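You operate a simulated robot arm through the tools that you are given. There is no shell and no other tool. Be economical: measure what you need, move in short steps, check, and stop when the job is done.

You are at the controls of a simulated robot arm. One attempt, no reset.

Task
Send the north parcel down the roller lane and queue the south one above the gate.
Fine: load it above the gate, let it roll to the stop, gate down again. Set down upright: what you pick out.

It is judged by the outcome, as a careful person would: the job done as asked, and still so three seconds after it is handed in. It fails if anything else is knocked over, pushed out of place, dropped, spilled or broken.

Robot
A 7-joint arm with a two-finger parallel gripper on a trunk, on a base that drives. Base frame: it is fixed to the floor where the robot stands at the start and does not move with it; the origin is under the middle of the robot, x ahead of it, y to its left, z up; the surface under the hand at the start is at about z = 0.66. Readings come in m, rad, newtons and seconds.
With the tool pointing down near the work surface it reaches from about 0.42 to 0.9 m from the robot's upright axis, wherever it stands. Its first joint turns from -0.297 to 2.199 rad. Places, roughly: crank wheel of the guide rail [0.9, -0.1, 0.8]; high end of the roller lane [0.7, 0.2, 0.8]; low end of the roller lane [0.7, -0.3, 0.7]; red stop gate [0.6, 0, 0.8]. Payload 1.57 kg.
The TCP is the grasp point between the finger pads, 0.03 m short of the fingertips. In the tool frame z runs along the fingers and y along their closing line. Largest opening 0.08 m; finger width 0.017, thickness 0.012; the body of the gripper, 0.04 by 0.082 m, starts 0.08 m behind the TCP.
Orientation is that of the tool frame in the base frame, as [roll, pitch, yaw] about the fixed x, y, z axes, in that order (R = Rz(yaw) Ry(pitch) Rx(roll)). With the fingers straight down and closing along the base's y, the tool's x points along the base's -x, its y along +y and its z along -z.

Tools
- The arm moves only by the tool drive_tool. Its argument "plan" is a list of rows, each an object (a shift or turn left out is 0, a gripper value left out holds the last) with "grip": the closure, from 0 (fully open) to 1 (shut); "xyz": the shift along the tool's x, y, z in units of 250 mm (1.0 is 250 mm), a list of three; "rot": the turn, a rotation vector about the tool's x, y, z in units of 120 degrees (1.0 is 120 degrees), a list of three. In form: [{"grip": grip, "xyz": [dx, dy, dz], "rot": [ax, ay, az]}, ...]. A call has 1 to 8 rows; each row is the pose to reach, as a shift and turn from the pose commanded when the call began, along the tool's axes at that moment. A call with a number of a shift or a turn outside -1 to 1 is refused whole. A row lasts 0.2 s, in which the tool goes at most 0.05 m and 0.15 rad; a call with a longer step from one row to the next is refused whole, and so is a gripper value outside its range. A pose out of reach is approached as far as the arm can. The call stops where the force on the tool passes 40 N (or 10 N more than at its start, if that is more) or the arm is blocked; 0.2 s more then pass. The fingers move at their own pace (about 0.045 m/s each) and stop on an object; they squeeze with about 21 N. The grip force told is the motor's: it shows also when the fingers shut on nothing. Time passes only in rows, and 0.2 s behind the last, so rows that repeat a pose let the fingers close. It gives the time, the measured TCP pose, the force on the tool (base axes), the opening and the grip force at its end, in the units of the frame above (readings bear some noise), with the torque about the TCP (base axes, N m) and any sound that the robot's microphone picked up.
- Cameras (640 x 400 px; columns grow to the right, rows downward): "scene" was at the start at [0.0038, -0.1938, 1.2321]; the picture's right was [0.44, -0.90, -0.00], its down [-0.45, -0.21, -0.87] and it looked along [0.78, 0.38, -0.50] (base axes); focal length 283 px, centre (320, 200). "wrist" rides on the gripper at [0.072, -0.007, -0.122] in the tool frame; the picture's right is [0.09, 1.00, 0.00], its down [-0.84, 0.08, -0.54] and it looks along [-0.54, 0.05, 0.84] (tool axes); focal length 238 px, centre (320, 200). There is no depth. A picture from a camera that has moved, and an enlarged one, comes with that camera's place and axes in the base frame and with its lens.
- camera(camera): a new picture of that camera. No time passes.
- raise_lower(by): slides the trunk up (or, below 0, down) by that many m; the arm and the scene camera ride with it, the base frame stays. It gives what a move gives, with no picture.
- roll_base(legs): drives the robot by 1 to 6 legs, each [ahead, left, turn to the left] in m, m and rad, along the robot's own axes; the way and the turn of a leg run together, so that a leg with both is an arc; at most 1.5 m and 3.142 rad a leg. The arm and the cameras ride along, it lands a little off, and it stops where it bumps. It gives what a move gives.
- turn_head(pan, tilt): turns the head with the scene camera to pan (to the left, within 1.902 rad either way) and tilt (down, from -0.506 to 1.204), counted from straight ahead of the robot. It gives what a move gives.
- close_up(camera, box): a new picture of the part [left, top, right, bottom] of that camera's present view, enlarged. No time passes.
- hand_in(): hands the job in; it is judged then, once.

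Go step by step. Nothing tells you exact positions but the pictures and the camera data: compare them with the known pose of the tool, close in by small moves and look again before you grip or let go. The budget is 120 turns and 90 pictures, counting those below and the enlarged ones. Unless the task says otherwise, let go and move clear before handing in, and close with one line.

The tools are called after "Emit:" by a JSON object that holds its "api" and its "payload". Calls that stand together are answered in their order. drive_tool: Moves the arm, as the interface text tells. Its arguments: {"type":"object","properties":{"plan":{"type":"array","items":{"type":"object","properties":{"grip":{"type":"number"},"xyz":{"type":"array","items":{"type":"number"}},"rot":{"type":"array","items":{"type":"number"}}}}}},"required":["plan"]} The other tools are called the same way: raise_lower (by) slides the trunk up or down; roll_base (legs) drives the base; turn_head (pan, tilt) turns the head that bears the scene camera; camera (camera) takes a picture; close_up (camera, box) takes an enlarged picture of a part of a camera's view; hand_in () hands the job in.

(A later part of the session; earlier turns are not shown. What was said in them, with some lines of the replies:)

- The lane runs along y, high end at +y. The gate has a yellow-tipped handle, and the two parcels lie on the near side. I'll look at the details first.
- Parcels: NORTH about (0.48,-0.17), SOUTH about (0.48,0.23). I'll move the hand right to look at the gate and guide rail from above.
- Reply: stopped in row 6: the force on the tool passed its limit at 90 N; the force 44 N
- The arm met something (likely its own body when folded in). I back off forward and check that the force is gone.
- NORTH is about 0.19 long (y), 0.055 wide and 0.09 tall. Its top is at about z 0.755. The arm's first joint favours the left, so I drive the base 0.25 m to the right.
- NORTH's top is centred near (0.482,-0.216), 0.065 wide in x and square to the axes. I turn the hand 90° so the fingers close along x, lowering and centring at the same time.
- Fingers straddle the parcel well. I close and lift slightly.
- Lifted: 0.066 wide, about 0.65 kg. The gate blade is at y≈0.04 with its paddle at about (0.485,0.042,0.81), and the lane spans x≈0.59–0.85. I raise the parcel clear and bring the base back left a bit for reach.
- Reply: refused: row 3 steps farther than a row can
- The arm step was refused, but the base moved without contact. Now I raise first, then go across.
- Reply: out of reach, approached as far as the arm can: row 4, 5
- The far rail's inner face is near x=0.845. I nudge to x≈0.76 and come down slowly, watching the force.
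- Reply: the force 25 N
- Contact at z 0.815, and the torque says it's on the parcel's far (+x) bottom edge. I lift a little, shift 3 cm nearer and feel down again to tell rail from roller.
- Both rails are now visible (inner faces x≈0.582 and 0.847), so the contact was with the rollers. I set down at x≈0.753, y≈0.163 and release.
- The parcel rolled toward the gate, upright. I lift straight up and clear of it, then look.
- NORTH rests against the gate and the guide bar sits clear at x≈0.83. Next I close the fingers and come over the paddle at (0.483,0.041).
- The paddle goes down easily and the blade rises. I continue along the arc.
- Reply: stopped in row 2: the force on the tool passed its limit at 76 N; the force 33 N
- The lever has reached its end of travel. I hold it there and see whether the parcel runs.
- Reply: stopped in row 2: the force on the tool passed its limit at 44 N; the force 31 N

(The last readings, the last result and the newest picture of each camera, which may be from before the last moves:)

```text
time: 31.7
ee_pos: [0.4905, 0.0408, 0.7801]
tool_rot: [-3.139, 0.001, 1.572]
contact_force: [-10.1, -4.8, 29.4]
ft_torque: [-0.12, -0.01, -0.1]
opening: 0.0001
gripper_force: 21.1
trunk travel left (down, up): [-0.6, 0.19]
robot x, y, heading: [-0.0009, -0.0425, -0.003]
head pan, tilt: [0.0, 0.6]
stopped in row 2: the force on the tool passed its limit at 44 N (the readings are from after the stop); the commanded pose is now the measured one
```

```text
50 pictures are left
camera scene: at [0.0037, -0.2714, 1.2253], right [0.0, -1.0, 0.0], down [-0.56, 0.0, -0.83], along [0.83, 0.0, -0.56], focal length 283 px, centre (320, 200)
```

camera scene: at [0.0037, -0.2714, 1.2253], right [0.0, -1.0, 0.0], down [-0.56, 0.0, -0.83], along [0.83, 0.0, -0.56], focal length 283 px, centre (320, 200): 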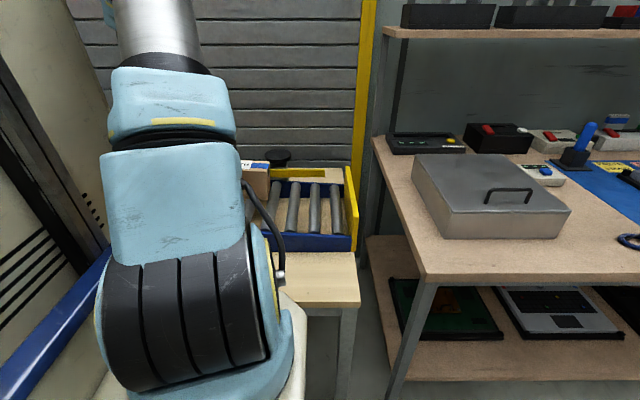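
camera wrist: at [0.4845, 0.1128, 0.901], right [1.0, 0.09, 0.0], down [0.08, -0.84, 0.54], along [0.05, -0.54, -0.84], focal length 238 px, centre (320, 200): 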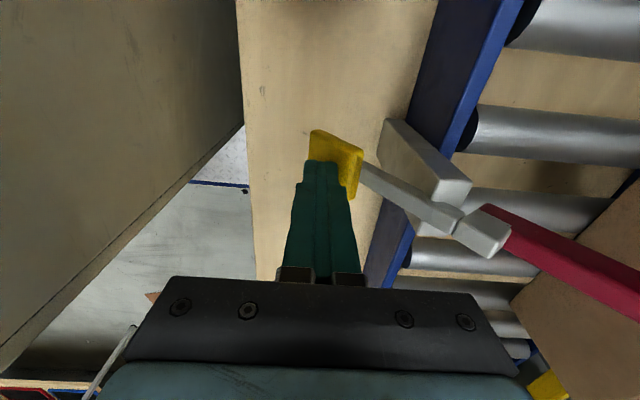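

The parcel is rolling through. I ease off a touch and keep the gate open.

Emit:
{"api": "drive_tool", "payload": {"plan": [{"xyz": [0, 0, -0.012]}, {"xyz": [0, 0, -0.012]}, {"xyz": [0, 0, -0.012]}, {"xyz": [0, 0, -0.012]}, {"xyz": [0, 0, -0.012]}]}}

Emit:
{"api": "camera", "payload": {"camera": "scene"}}

Emit:
{"api": "camera", "payload": {"camera": "wrist"}}

```text
time: 32.9
ee_pos: [0.4927, 0.0406, 0.7818]
tool_rot: [-3.138, -0.001, 1.573]
contact_force: [-7.2, -0.5, -0.9]
ft_torque: [-0.01, 0.22, 0.01]
opening: 0.0001
gripper_force: 21.1
trunk travel left (down, up): [-0.6, 0.19]
robot x, y, heading: [-0.0014, -0.0401, -0.004]
head pan, tilt: [0.0, 0.6]
```

```text
49 pictures are left
camera scene: at [0.0046, -0.2711, 1.2254], right [0.0, -1.0, 0.0], down [-0.56, 0.0, -0.83], along [0.83, 0.0, -0.56], focal length 283 px, centre (320, 200)
```

scene: 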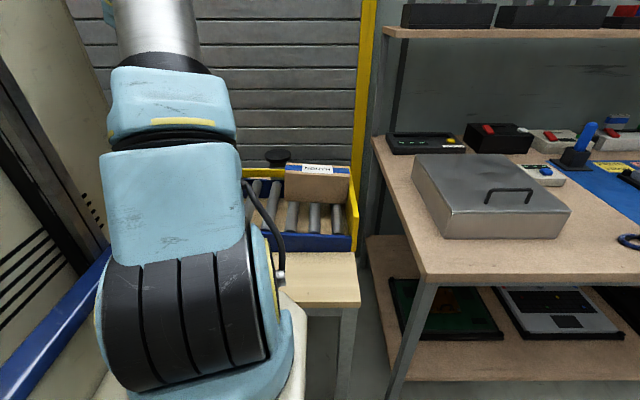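

```text
48 pictures are left
camera wrist: at [0.4856, 0.1125, 0.9026], right [1.0, 0.09, 0.0], down [0.08, -0.84, 0.54], along [0.05, -0.54, -0.84], focal length 238 px, centre (320, 200)
```

wrist: 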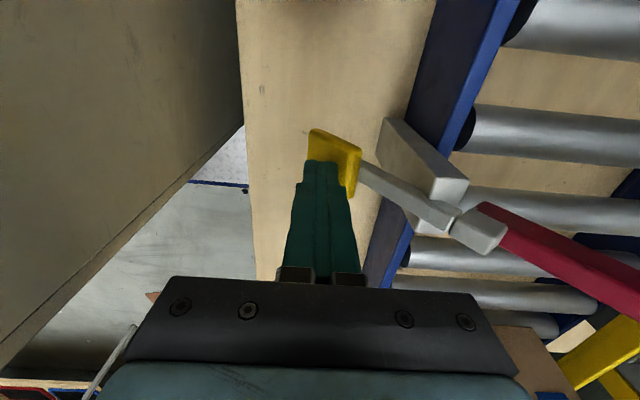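

NORTH is at the yellow stop. I lift slowly and check whether the gate comes down by itself.

Emit:
{"api": "drive_tool", "payload": {"plan": [{"xyz": [0, -0.01, -0.05]}, {"xyz": [0, -0.02, -0.1]}, {"xyz": [0, -0.03, -0.15]}, {"xyz": [0, -0.03, -0.2]}, {"xyz": [0, -0.03, -0.26]}, {"xyz": [0, -0.03, -0.34]}, {"xyz": [0, -0.03, -0.34]}]}}

Emit:
{"api": "camera", "payload": {"camera": "wrist"}}

```text
time: 34.5
ee_pos: [0.4843, 0.0415, 0.8678]
tool_rot: [-3.136, -0.002, 1.573]
contact_force: [0.9, 0.0, 0.0]
ft_torque: [0.03, 0.0, 0.0]
opening: 0.0001
gripper_force: 20.8
trunk travel left (down, up): [-0.6, 0.19]
robot x, y, heading: [0.001, -0.0421, 0.002]
head pan, tilt: [0.0, 0.6]
```

```text
47 pictures are left
camera wrist: at [0.4774, 0.1133, 0.9887], right [1.0, 0.09, 0.0], down [0.08, -0.84, 0.54], along [0.05, -0.54, -0.84], focal length 238 px, centre (320, 200)
```

wrist: 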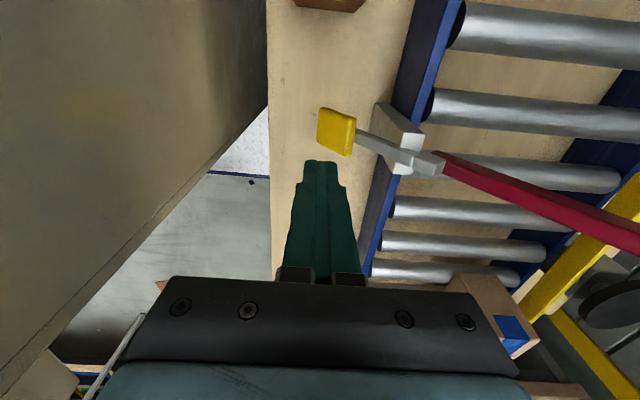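

The gate stays up, so I have to press the blade down from above. I rise, then go over the blade at x≈0.68.

Emit:
{"api": "drive_tool", "payload": {"plan": [{"xyz": [0, 0, -0.18]}, {"xyz": [0, 0, -0.36]}, {"xyz": [0, 0.08, -0.5]}, {"xyz": [0, 0.23, -0.6]}, {"xyz": [0, 0.4, -0.6]}, {"xyz": [0, 0.58, -0.6]}, {"xyz": [0, 0.76, -0.6]}, {"xyz": [0, 0.76, -0.6]}]}}

Emit:
{"api": "camera", "payload": {"camera": "wrist"}}

Emit:
{"api": "camera", "payload": {"camera": "scene"}}

```text
time: 36.3
ee_pos: [0.6744, 0.0401, 1.0168]
tool_rot: [-3.138, -0.001, 1.572]
contact_force: [-1.0, 0.1, 0.1]
ft_torque: [-0.01, 0.05, -0.01]
opening: 0.0
gripper_force: 21.4
trunk travel left (down, up): [-0.6, 0.19]
robot x, y, heading: [0.0026, -0.0427, -0.002]
head pan, tilt: [0.0, 0.6]
```

```text
46 pictures are left
camera wrist: at [0.6674, 0.1119, 1.1376], right [1.0, 0.09, 0.0], down [0.08, -0.84, 0.54], along [0.05, -0.54, -0.84], focal length 238 px, centre (320, 200)
```

wrist: 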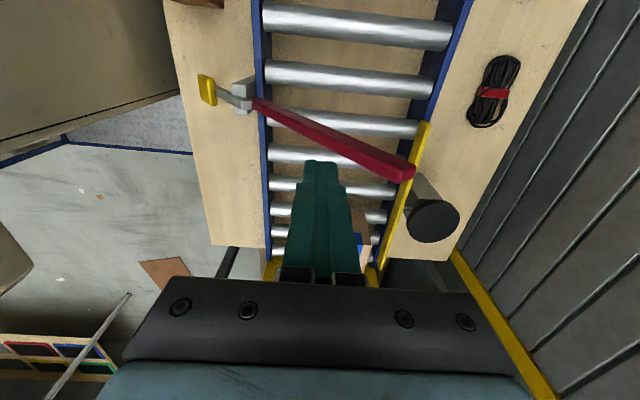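

```text
45 pictures are left
camera scene: at [0.0046, -0.2711, 1.2254], right [0.0, -1.0, 0.0], down [-0.56, 0.0, -0.83], along [0.83, 0.0, -0.56], focal length 283 px, centre (320, 200)
```

scene: 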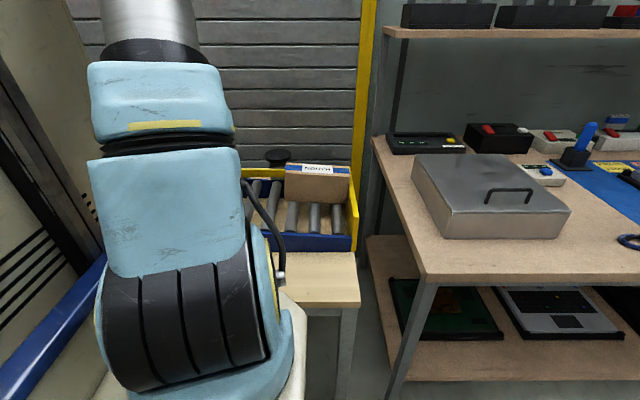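

The blade stands at about 53° in the plane y=0.041, its far tip near (0.74, 0.98). I press down gently at x≈0.675.

Emit:
{"api": "drive_tool", "payload": {"plan": [{"xyz": [0, 0, 0.12]}, {"xyz": [0, 0, 0.24]}, {"xyz": [0, 0, 0.34]}, {"xyz": [0, 0, 0.42]}, {"xyz": [0, 0, 0.5]}, {"xyz": [0, 0, 0.58]}]}}

Emit:
{"api": "camera", "payload": {"camera": "wrist"}}

```text
time: 37.7
ee_pos: [0.6743, 0.041, 0.8708]
tool_rot: [-3.136, -0.003, 1.573]
contact_force: [-0.4, -0.3, 0.2]
ft_torque: [-0.02, -0.01, -0.01]
opening: 0.0001
gripper_force: 21.5
trunk travel left (down, up): [-0.6, 0.19]
robot x, y, heading: [0.0043, -0.0435, -0.002]
head pan, tilt: [0.0, 0.6]
```

```text
44 pictures are left
camera wrist: at [0.6676, 0.1125, 0.9919], right [1.0, 0.09, 0.0], down [0.08, -0.84, 0.54], along [0.05, -0.54, -0.84], focal length 238 px, centre (320, 200)
```

wrist: 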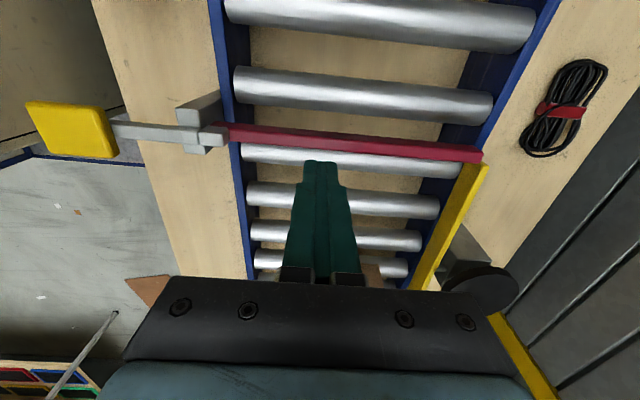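

The gate tipped over centre and fell back down. I touch it lightly to confirm it is seated.

Emit:
{"api": "drive_tool", "payload": {"plan": [{"xyz": [0, 0, 0.1]}, {"xyz": [0, 0, 0.18]}, {"xyz": [0, 0, 0.21]}, {"xyz": [0, 0, 0.24]}]}}

```text
time: 38.7
ee_pos: [0.6735, 0.0409, 0.8176]
tool_rot: [3.141, -0.002, 1.573]
contact_force: [-11.7, -5.7, 25.6]
ft_torque: [-0.29, 0.41, -0.05]
opening: 0.0002
gripper_force: 20.3
trunk travel left (down, up): [-0.6, 0.19]
robot x, y, heading: [0.0025, -0.0397, -0.004]
head pan, tilt: [0.0, 0.6]
stopped in row 4: the force on the tool passed its limit at 52 N (the readings are from after the stop); the commanded pose is now the measured one
```

The gate is down and seated. Now I move up and over to SOUTH, opening the fingers.

Emit:
{"api": "drive_tool", "payload": {"plan": [{"xyz": [0, 0, -0.18]}, {"xyz": [0, 0, -0.36]}, {"xyz": [0, 0, -0.54]}, {"xyz": [0, -0.1, -0.68], "grip": 0}, {"xyz": [0.1, -0.24, -0.7]}, {"xyz": [0.22, -0.38, -0.7]}, {"xyz": [0.34, -0.52, -0.7]}, {"xyz": [0.45, -0.66, -0.7]}]}}

Emit:
{"api": "drive_tool", "payload": {"plan": [{"xyz": [0.12, -0.05, 0]}, {"xyz": [0.26, -0.1, 0]}, {"xyz": [0.26, -0.1, 0]}]}}

Emit:
{"api": "camera", "payload": {"camera": "wrist"}}

```text
time: 40.7
ee_pos: [0.5349, 0.1362, 0.9845]
tool_rot: [-3.129, -0.004, 1.521]
contact_force: [0.1, -0.3, 1.4]
ft_torque: [-0.02, -0.01, -0.01]
opening: 0.0799
gripper_force: 0.1
trunk travel left (down, up): [-0.6, 0.19]
robot x, y, heading: [0.0035, -0.0415, -0.003]
head pan, tilt: [0.0, 0.6]
stopped in row 8: the arm was blocked; the commanded pose is now the measured one
```

```text
time: 41.5
ee_pos: [0.5084, 0.1965, 0.9839]
tool_rot: [-3.133, -0.004, 1.519]
contact_force: [-0.1, 0.9, -0.6]
ft_torque: [-0.01, -0.01, -0.01]
opening: 0.0801
gripper_force: 0.0
trunk travel left (down, up): [-0.6, 0.19]
robot x, y, heading: [-0.0022, -0.0386, -0.004]
head pan, tilt: [0.0, 0.6]
```

```text
43 pictures are left
camera wrist: at [0.5073, 0.2677, 1.1052], right [1.0, 0.04, -0.01], down [0.04, -0.84, 0.54], along [0.01, -0.54, -0.84], focal length 238 px, centre (320, 200)
```

wrist: 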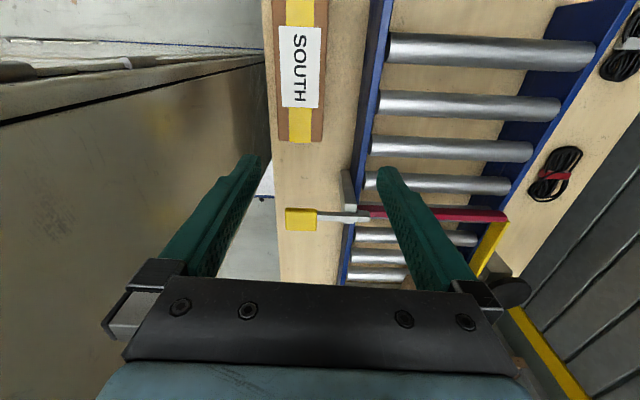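

A wrist joint reached its limit here (the yaw drifted by 0.05). Moving the base 0.1 m left relieves that.

Emit:
{"api": "roll_base", "payload": {"legs": [[0, 0.1, 0]]}}

Emit:
{"api": "drive_tool", "payload": {"plan": [{"xyz": [-0.1, -0.04, 0], "rot": [0, 0, -0.012]}, {"xyz": [-0.24, -0.1, 0.1], "rot": [0, 0, -0.024]}, {"xyz": [-0.24, -0.1, 0.1], "rot": [0, 0, -0.024]}]}}

Emit:
{"api": "camera", "payload": {"camera": "wrist"}}

```text
time: 42.6
ee_pos: [0.5092, 0.298, 0.9836]
tool_rot: [-3.131, -0.003, 1.525]
contact_force: [0.3, -0.1, -0.1]
ft_torque: [-0.01, 0.01, -0.03]
opening: 0.0801
gripper_force: 0.1
trunk travel left (down, up): [-0.6, 0.19]
robot x, y, heading: [0.0006, 0.0611, -0.007]
head pan, tilt: [0.0, 0.6]
```

```text
time: 43.6
ee_pos: [0.5065, 0.2256, 0.94]
tool_rot: [-3.097, 0.014, 1.511]
contact_force: [0.5, -0.3, 0.4]
ft_torque: [0.01, 0.02, 0.0]
opening: 0.0801
gripper_force: 0.1
trunk travel left (down, up): [-0.6, 0.19]
robot x, y, heading: [-0.0038, 0.0598, -0.009]
head pan, tilt: [0.0, 0.6]
stopped in row 3: the arm was blocked; the commanded pose is now the measured one
```

```text
42 pictures are left
camera wrist: at [0.5084, 0.2989, 1.0602], right [1.0, 0.03, -0.04], down [0.05, -0.83, 0.55], along [-0.02, -0.55, -0.83], focal length 238 px, centre (320, 200)
```

wrist: 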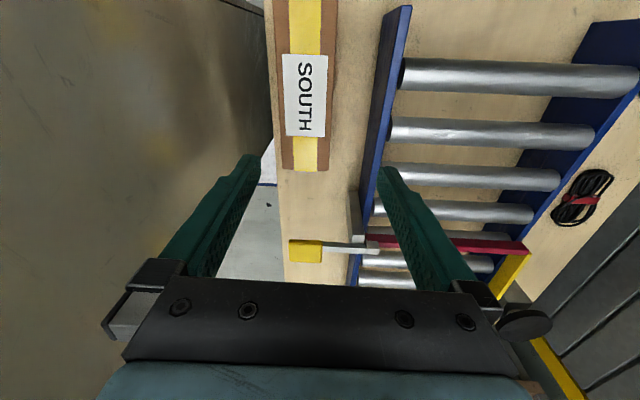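

Still at the joint limit, so I'll turn the hand the other way round (180°), which grips along the same line with room to spare.

Emit:
{"api": "drive_tool", "payload": {"plan": [{"xyz": [0, 0, -0.1], "rot": [0, 0, -0.07]}, {"xyz": [0, 0, -0.15], "rot": [0, 0, -0.14]}, {"xyz": [0, 0, -0.15], "rot": [0, 0, -0.21]}, {"xyz": [0, 0, -0.15], "rot": [0, 0, -0.28]}, {"xyz": [0, 0, -0.15], "rot": [0, 0, -0.35]}, {"xyz": [0, 0, -0.15], "rot": [0, 0, -0.42]}, {"xyz": [0, 0, -0.15], "rot": [0, 0, -0.49]}, {"xyz": [0, 0, -0.15], "rot": [0, 0, -0.56]}]}}

Emit:
{"api": "drive_tool", "payload": {"plan": [{"rot": [0, 0, -0.07]}, {"rot": [0, 0, -0.14]}, {"rot": [0, 0, -0.21]}, {"rot": [0, 0, -0.28]}, {"rot": [0, 0, -0.35]}, {"rot": [0, 0, -0.42]}, {"rot": [0, 0, -0.49]}, {"rot": [0, 0, -0.56]}]}}

```text
time: 45.6
ee_pos: [0.5129, 0.2096, 0.9679]
tool_rot: [-3.087, -0.052, 2.652]
contact_force: [0.5, -0.8, -0.1]
ft_torque: [-0.02, -0.01, -0.01]
opening: 0.0799
gripper_force: 0.0
trunk travel left (down, up): [-0.6, 0.19]
robot x, y, heading: [0.0011, 0.0548, 0.002]
head pan, tilt: [0.0, 0.6]
stopped in row 8: the arm was blocked; the commanded pose is now the measured one
```

```text
time: 47.4
ee_pos: [0.5075, 0.2162, 0.9683]
tool_rot: [3.117, -0.063, -2.446]
contact_force: [0.4, -0.2, 0.4]
ft_torque: [-0.02, -0.03, 0.01]
opening: 0.0803
gripper_force: 0.1
trunk travel left (down, up): [-0.6, 0.19]
robot x, y, heading: [-0.0002, 0.0593, -0.005]
head pan, tilt: [0.0, 0.6]
```

Emit:
{"api": "drive_tool", "payload": {"plan": [{"rot": [0.0117, -0.03, 0]}, {"rot": [0.0117, -0.03, 0]}]}}

Emit:
{"api": "drive_tool", "payload": {"plan": [{"rot": [0, 0, -0.07]}, {"rot": [0, 0, -0.14]}, {"rot": [0, 0, -0.21]}, {"rot": [0, 0, -0.28]}, {"rot": [0, 0, -0.35]}, {"rot": [0, 0, -0.418]}, {"rot": [0, 0, -0.418]}]}}

Emit:
{"api": "camera", "payload": {"camera": "wrist"}}

```text
time: 48.0
ee_pos: [0.5152, 0.2106, 0.9659]
tool_rot: [3.138, -0.009, -2.46]
contact_force: [-0.5, 0.2, 0.3]
ft_torque: [0.0, 0.04, -0.01]
opening: 0.0801
gripper_force: 0.0
trunk travel left (down, up): [-0.6, 0.19]
robot x, y, heading: [-0.0007, 0.0575, 0.0]
head pan, tilt: [0.0, 0.6]
```

```text
time: 49.6
ee_pos: [0.5042, 0.2188, 0.9714]
tool_rot: [-3.133, 0.001, -1.564]
contact_force: [0.6, -0.4, -0.9]
ft_torque: [-0.01, -0.02, 0.06]
opening: 0.0798
gripper_force: 0.0
trunk travel left (down, up): [-0.6, 0.19]
robot x, y, heading: [0.0012, 0.0574, 0.002]
head pan, tilt: [0.0, 0.6]
```

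```text
41 pictures are left
camera wrist: at [0.5107, 0.1466, 1.0927], right [-1.0, -0.1, -0.01], down [-0.09, 0.84, 0.54], along [-0.05, 0.54, -0.84], focal length 238 px, centre (320, 200)
```

wrist: 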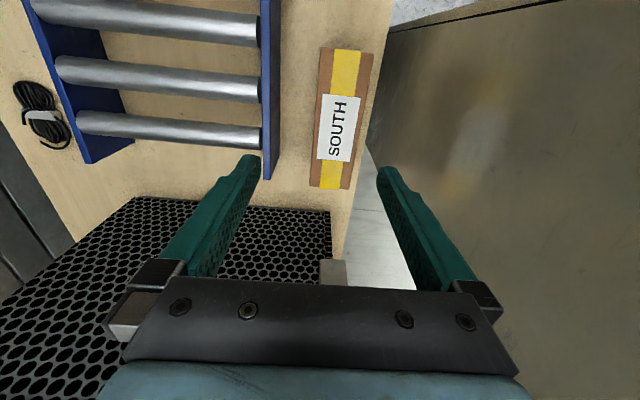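

SOUTH's top is centred at about (0.479,0.2415), same size, square. I centre and descend partway.

Emit:
{"api": "drive_tool", "payload": {"plan": [{"xyz": [-0.045, 0.05, 0.1]}, {"xyz": [-0.09, 0.1, 0.2]}, {"xyz": [-0.09, 0.1, 0.35]}, {"xyz": [-0.09, 0.1, 0.5]}, {"xyz": [-0.09, 0.1, 0.58]}, {"xyz": [-0.09, 0.1, 0.58]}]}}

Emit:
{"api": "camera", "payload": {"camera": "wrist"}}

```text
time: 51.0
ee_pos: [0.4767, 0.2444, 0.8289]
tool_rot: [-3.129, 0.0, -1.561]
contact_force: [0.2, 0.0, 0.5]
ft_torque: [0.03, -0.01, 0.02]
opening: 0.0798
gripper_force: 0.0
trunk travel left (down, up): [-0.6, 0.19]
robot x, y, heading: [-0.0004, 0.0621, -0.007]
head pan, tilt: [0.0, 0.6]
```

```text
40 pictures are left
camera wrist: at [0.4824, 0.1719, 0.9493], right [-0.99, -0.1, -0.01], down [-0.09, 0.84, 0.54], along [-0.04, 0.54, -0.84], focal length 238 px, centre (320, 200)
```

wrist: 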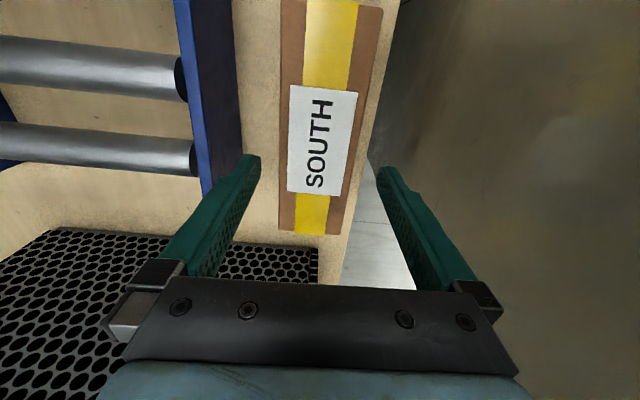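

Emit:
{"api": "drive_tool", "payload": {"plan": [{"xyz": [0, 0, 0.15]}, {"xyz": [0, 0, 0.3]}, {"xyz": [0, 0, 0.42]}, {"xyz": [0, 0, 0.42]}, {"xyz": [0, 0, 0.42], "grip": 1}, {"xyz": [0, 0, 0.42]}, {"xyz": [0, 0, 0.42]}, {"xyz": [0, 0, 0.42]}]}}

Emit:
{"api": "camera", "payload": {"camera": "wrist"}}

```text
time: 52.8
ee_pos: [0.478, 0.2449, 0.7245]
tool_rot: [-3.126, -0.001, -1.562]
contact_force: [2.9, 1.4, 1.8]
ft_torque: [0.28, 0.11, -0.26]
opening: 0.0659
gripper_force: 20.9
trunk travel left (down, up): [-0.6, 0.19]
robot x, y, heading: [0.0004, 0.0598, 0.003]
head pan, tilt: [0.0, 0.6]
```

```text
39 pictures are left
camera wrist: at [0.4838, 0.1732, 0.8452], right [-0.99, -0.1, -0.01], down [-0.09, 0.84, 0.54], along [-0.04, 0.54, -0.84], focal length 238 px, centre (320, 200)
```

wrist: 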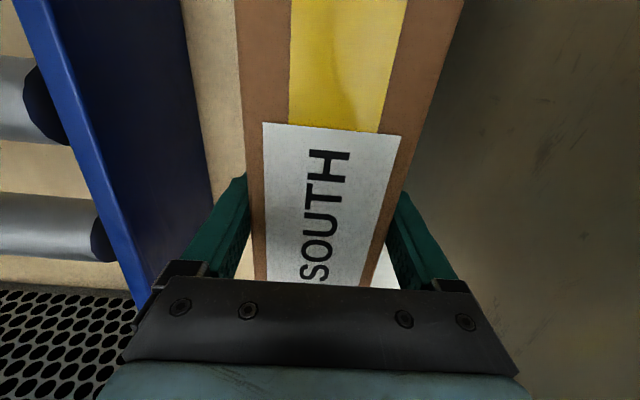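

Emit:
{"api": "drive_tool", "payload": {"plan": [{"xyz": [0, 0, -0.12]}, {"xyz": [0, 0, -0.28]}, {"xyz": [0, 0, -0.44]}, {"xyz": [0, 0, -0.6]}, {"xyz": [0, 0, -0.76]}, {"xyz": [0, -0.1, -0.86]}, {"xyz": [0, -0.25, -0.88]}, {"xyz": [0, -0.4, -0.88]}]}}

Emit:
{"api": "camera", "payload": {"camera": "wrist"}}

```text
time: 54.6
ee_pos: [0.5729, 0.2458, 0.9477]
tool_rot: [-3.128, -0.001, -1.562]
contact_force: [0.5, -0.3, -6.3]
ft_torque: [-0.03, -0.01, 0.03]
opening: 0.066
gripper_force: 21.0
trunk travel left (down, up): [-0.6, 0.19]
robot x, y, heading: [0.0021, 0.0532, -0.003]
head pan, tilt: [0.0, 0.6]
```

```text
38 pictures are left
camera wrist: at [0.5782, 0.1734, 1.0684], right [-0.99, -0.1, -0.01], down [-0.09, 0.84, 0.54], along [-0.04, 0.54, -0.84], focal length 238 px, centre (320, 200)
```

wrist: 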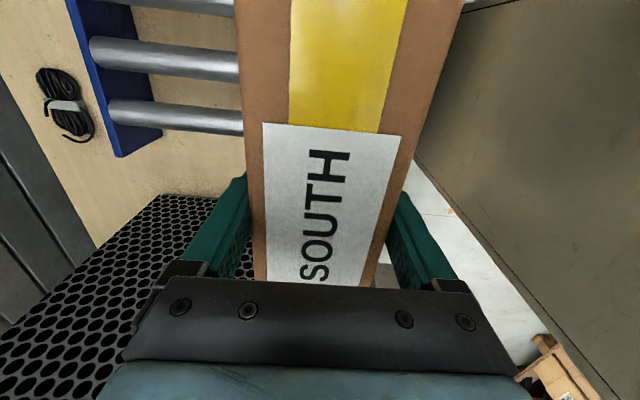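

Emit:
{"api": "drive_tool", "payload": {"plan": [{"xyz": [0.08, -0.14, 0], "rot": [0, -0.01, 0]}, {"xyz": [0.16, -0.28, 0], "rot": [0, -0.02, 0]}, {"xyz": [0.24, -0.42, 0], "rot": [0, -0.033, 0]}, {"xyz": [0.3, -0.56, 0], "rot": [0, -0.033, 0]}, {"xyz": [0.3, -0.59, 0.15], "rot": [0, -0.033, 0]}, {"xyz": [0.3, -0.59, 0.3], "rot": [0, -0.033, 0]}, {"xyz": [0.3, -0.59, 0.42], "rot": [0, -0.033, 0]}, {"xyz": [0.3, -0.59, 0.42], "rot": [0, -0.033, 0]}]}}

Emit:
{"api": "camera", "payload": {"camera": "wrist"}}

```text
time: 56.4
ee_pos: [0.7251, 0.1735, 0.8431]
tool_rot: [-3.127, 0.068, -1.562]
contact_force: [0.4, -0.4, -5.7]
ft_torque: [0.02, 0.0, 0.03]
opening: 0.066
gripper_force: 20.6
trunk travel left (down, up): [-0.6, 0.19]
robot x, y, heading: [0.0008, 0.0574, -0.001]
head pan, tilt: [0.0, 0.6]
```

```text
37 pictures are left
camera wrist: at [0.7303, 0.0922, 0.9582], right [-0.99, -0.1, -0.02], down [-0.09, 0.8, 0.6], along [-0.04, 0.6, -0.8], focal length 238 px, centre (320, 200)
```

wrist: 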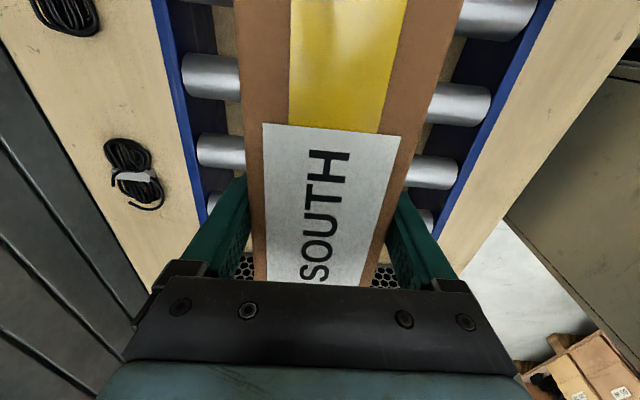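

Emit:
{"api": "drive_tool", "payload": {"plan": [{"xyz": [0.02, 0, 0.06]}, {"xyz": [0.02, 0, 0.1]}, {"xyz": [0.02, 0, 0.115]}, {"xyz": [0.02, 0, 0.125]}, {"xyz": [0.02, 0, 0.125]}]}}

```text
time: 57.4
ee_pos: [0.7262, 0.1698, 0.8178]
tool_rot: [-3.118, 0.072, -1.561]
contact_force: [-7.6, -1.9, 21.4]
ft_torque: [-0.35, 1.37, 0.07]
opening: 0.0668
gripper_force: 20.7
trunk travel left (down, up): [-0.6, 0.19]
robot x, y, heading: [-0.0028, 0.0603, -0.006]
head pan, tilt: [0.0, 0.6]
stopped in row 5: the force on the tool passed its limit at 73 N (the readings are from after the stop); the commanded pose is now the measured one
```

In contact with the rollers. Release.

Emit:
{"api": "drive_tool", "payload": {"plan": [{"grip": 0}, {"grip": 0}, {"grip": 0}, {"grip": 0}, {"grip": 0}]}}

Emit:
{"api": "camera", "payload": {"camera": "wrist"}}

```text
time: 58.6
ee_pos: [0.7279, 0.1701, 0.8162]
tool_rot: [-3.121, 0.071, -1.561]
contact_force: [0.1, -0.2, -0.1]
ft_torque: [-0.01, 0.0, -0.02]
opening: 0.0802
gripper_force: 0.0
trunk travel left (down, up): [-0.6, 0.19]
robot x, y, heading: [0.0025, 0.0586, -0.002]
head pan, tilt: [0.0, 0.6]
```

```text
36 pictures are left
camera wrist: at [0.7321, 0.0894, 0.9313], right [-0.99, -0.1, -0.03], down [-0.1, 0.8, 0.6], along [-0.04, 0.6, -0.8], focal length 238 px, centre (320, 200)
```

wrist: 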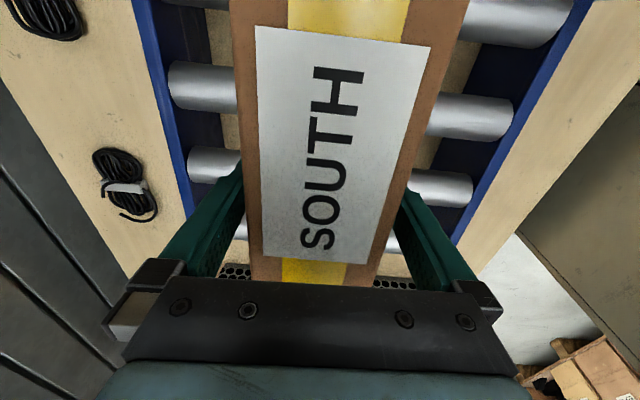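

It rolled to the gate upright. I lift clear and check everything.

Emit:
{"api": "drive_tool", "payload": {"plan": [{"xyz": [0, 0, -0.12]}, {"xyz": [0, 0, -0.28]}, {"xyz": [0, 0, -0.44]}, {"xyz": [0, 0, -0.6]}, {"xyz": [-0.1, 0, -0.75]}, {"xyz": [-0.2, 0.05, -0.85]}, {"xyz": [-0.3, 0.2, -0.85]}, {"xyz": [-0.35, 0.38, -0.85]}]}}

Emit:
{"api": "drive_tool", "payload": {"plan": [{"xyz": [0, 0, 0], "rot": [0, 0, 0.07]}, {"xyz": [0, 0, 0], "rot": [0, 0, 0.14]}, {"xyz": [0, 0, 0], "rot": [0, 0, 0.21]}, {"xyz": [0, 0, 0], "rot": [0, 0, 0.28]}, {"xyz": [0, 0, 0], "rot": [0, 0, 0.35]}, {"xyz": [0, 0, 0], "rot": [0, 0, 0.42]}, {"xyz": [0, 0, 0], "rot": [0, 0, 0.49]}, {"xyz": [0, 0, 0], "rot": [0, 0, 0.56]}]}}

Emit:
{"api": "camera", "payload": {"camera": "wrist"}}

Emit:
{"api": "turn_head", "payload": {"pan": 0.1, "tilt": 0.6}}

Emit:
{"api": "camera", "payload": {"camera": "scene"}}

```text
time: 60.4
ee_pos: [0.6266, 0.2399, 1.0317]
tool_rot: [-3.122, 0.071, -1.562]
contact_force: [2.2, -0.2, -0.5]
ft_torque: [0.0, 0.03, 0.0]
opening: 0.0801
gripper_force: 0.1
trunk travel left (down, up): [-0.6, 0.19]
robot x, y, heading: [0.0016, 0.0583, -0.01]
head pan, tilt: [0.0, 0.6]
```

```text
time: 62.2
ee_pos: [0.6272, 0.2412, 1.0322]
tool_rot: [3.083, 0.045, -2.738]
contact_force: [-0.4, 0.1, 0.1]
ft_torque: [0.01, 0.01, 0.01]
opening: 0.08
gripper_force: 0.1
trunk travel left (down, up): [-0.6, 0.19]
robot x, y, heading: [-0.0005, 0.0613, -0.001]
head pan, tilt: [0.0, 0.6]
```

```text
35 pictures are left
camera wrist: at [0.5614, 0.1979, 1.1488], right [-0.48, 0.88, 0.05], down [0.73, 0.36, 0.58], along [0.49, 0.32, -0.81], focal length 238 px, centre (320, 200)
```

wrist: 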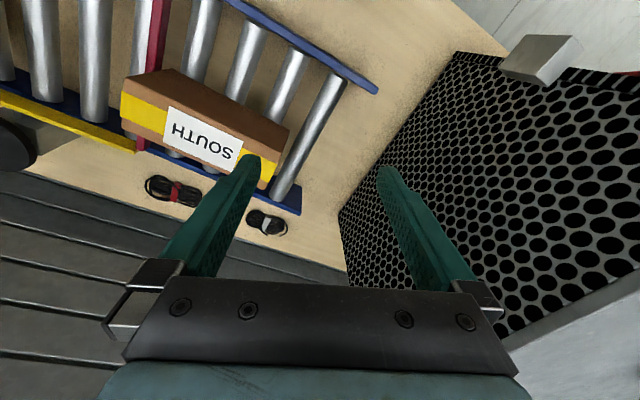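

```text
time: 62.9
ee_pos: [0.6268, 0.2415, 1.0333]
tool_rot: [3.085, 0.045, -2.736]
contact_force: [0.2, 1.0, 0.8]
ft_torque: [-0.03, -0.01, -0.01]
opening: 0.0798
gripper_force: 0.1
trunk travel left (down, up): [-0.6, 0.19]
robot x, y, heading: [0.0024, 0.0616, -0.001]
head pan, tilt: [0.099, 0.6]
```

```text
34 pictures are left
camera scene: at [0.0048, -0.163, 1.2254], right [0.1, -1.0, 0.0], down [-0.56, -0.06, -0.83], along [0.82, 0.08, -0.56], focal length 283 px, centre (320, 200)
```

scene: 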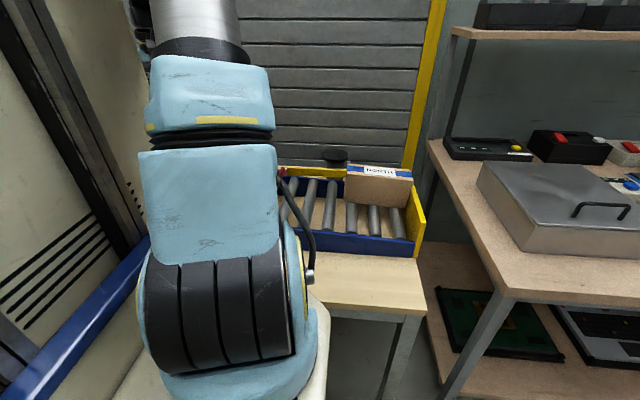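

Emit:
{"api": "close_up", "payload": {"camera": "scene", "box": [270, 130, 440, 270]}}

Emit:
{"api": "drive_tool", "payload": {"plan": [{"xyz": [0.05, -0.15, -0.05], "rot": [0, 0, 0.05]}, {"xyz": [0.05, -0.3, -0.1], "rot": [0, 0, 0.1]}, {"xyz": [0.05, -0.45, -0.1], "rot": [0, 0, 0.16]}, {"xyz": [0.05, -0.6, -0.1], "rot": [0, 0, 0.2]}]}}

Emit:
{"api": "camera", "payload": {"camera": "wrist"}}

```text
2.86 times, centred on (355, 200) of scene
camera zoom: at [0.0048, -0.163, 1.2254], right [0.1, -1.0, 0.0], down [-0.56, -0.06, -0.83], along [0.82, 0.08, -0.56], focal length 808 px, centre (220, 200)
```

zoom: 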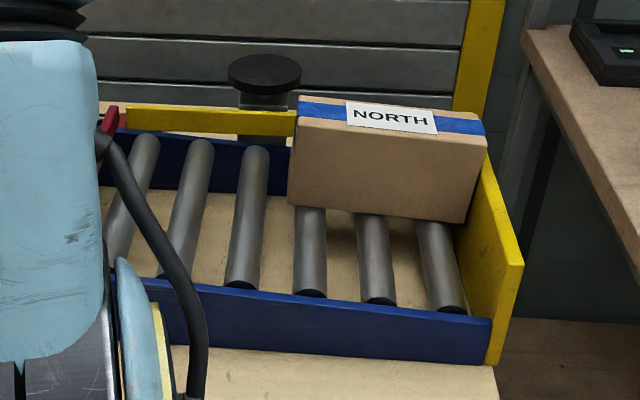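

```text
time: 63.9
ee_pos: [0.6742, 0.0963, 1.0481]
tool_rot: [3.069, 0.018, 3.127]
contact_force: [0.1, -0.2, -0.3]
ft_torque: [-0.06, -0.04, 0.0]
opening: 0.0798
gripper_force: 0.0
trunk travel left (down, up): [-0.6, 0.19]
robot x, y, heading: [0.0005, 0.0578, 0.002]
head pan, tilt: [0.099, 0.6]
```

```text
32 pictures are left
camera wrist: at [0.5993, 0.0818, 1.1661], right [-0.08, 0.99, 0.07], down [0.83, 0.03, 0.56], along [0.56, 0.1, -0.82], focal length 238 px, centre (320, 200)
```

wrist: 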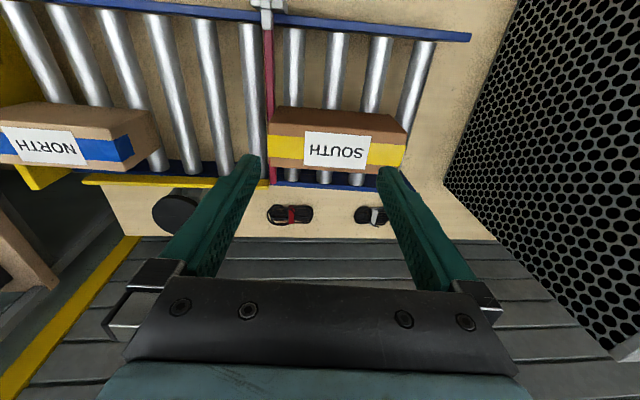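

NORTH sits upright at the yellow stop, the gate is down, and SOUTH stands upright against it above the gate. The hand is clear, so I hand in.

Emit:
{"api": "hand_in", "payload": {}}

```text
The job is handed in.
```

The job is handed in: the north parcel rolled down the lane to the stop, the gate is back down, and the south parcel is queued upright above it.
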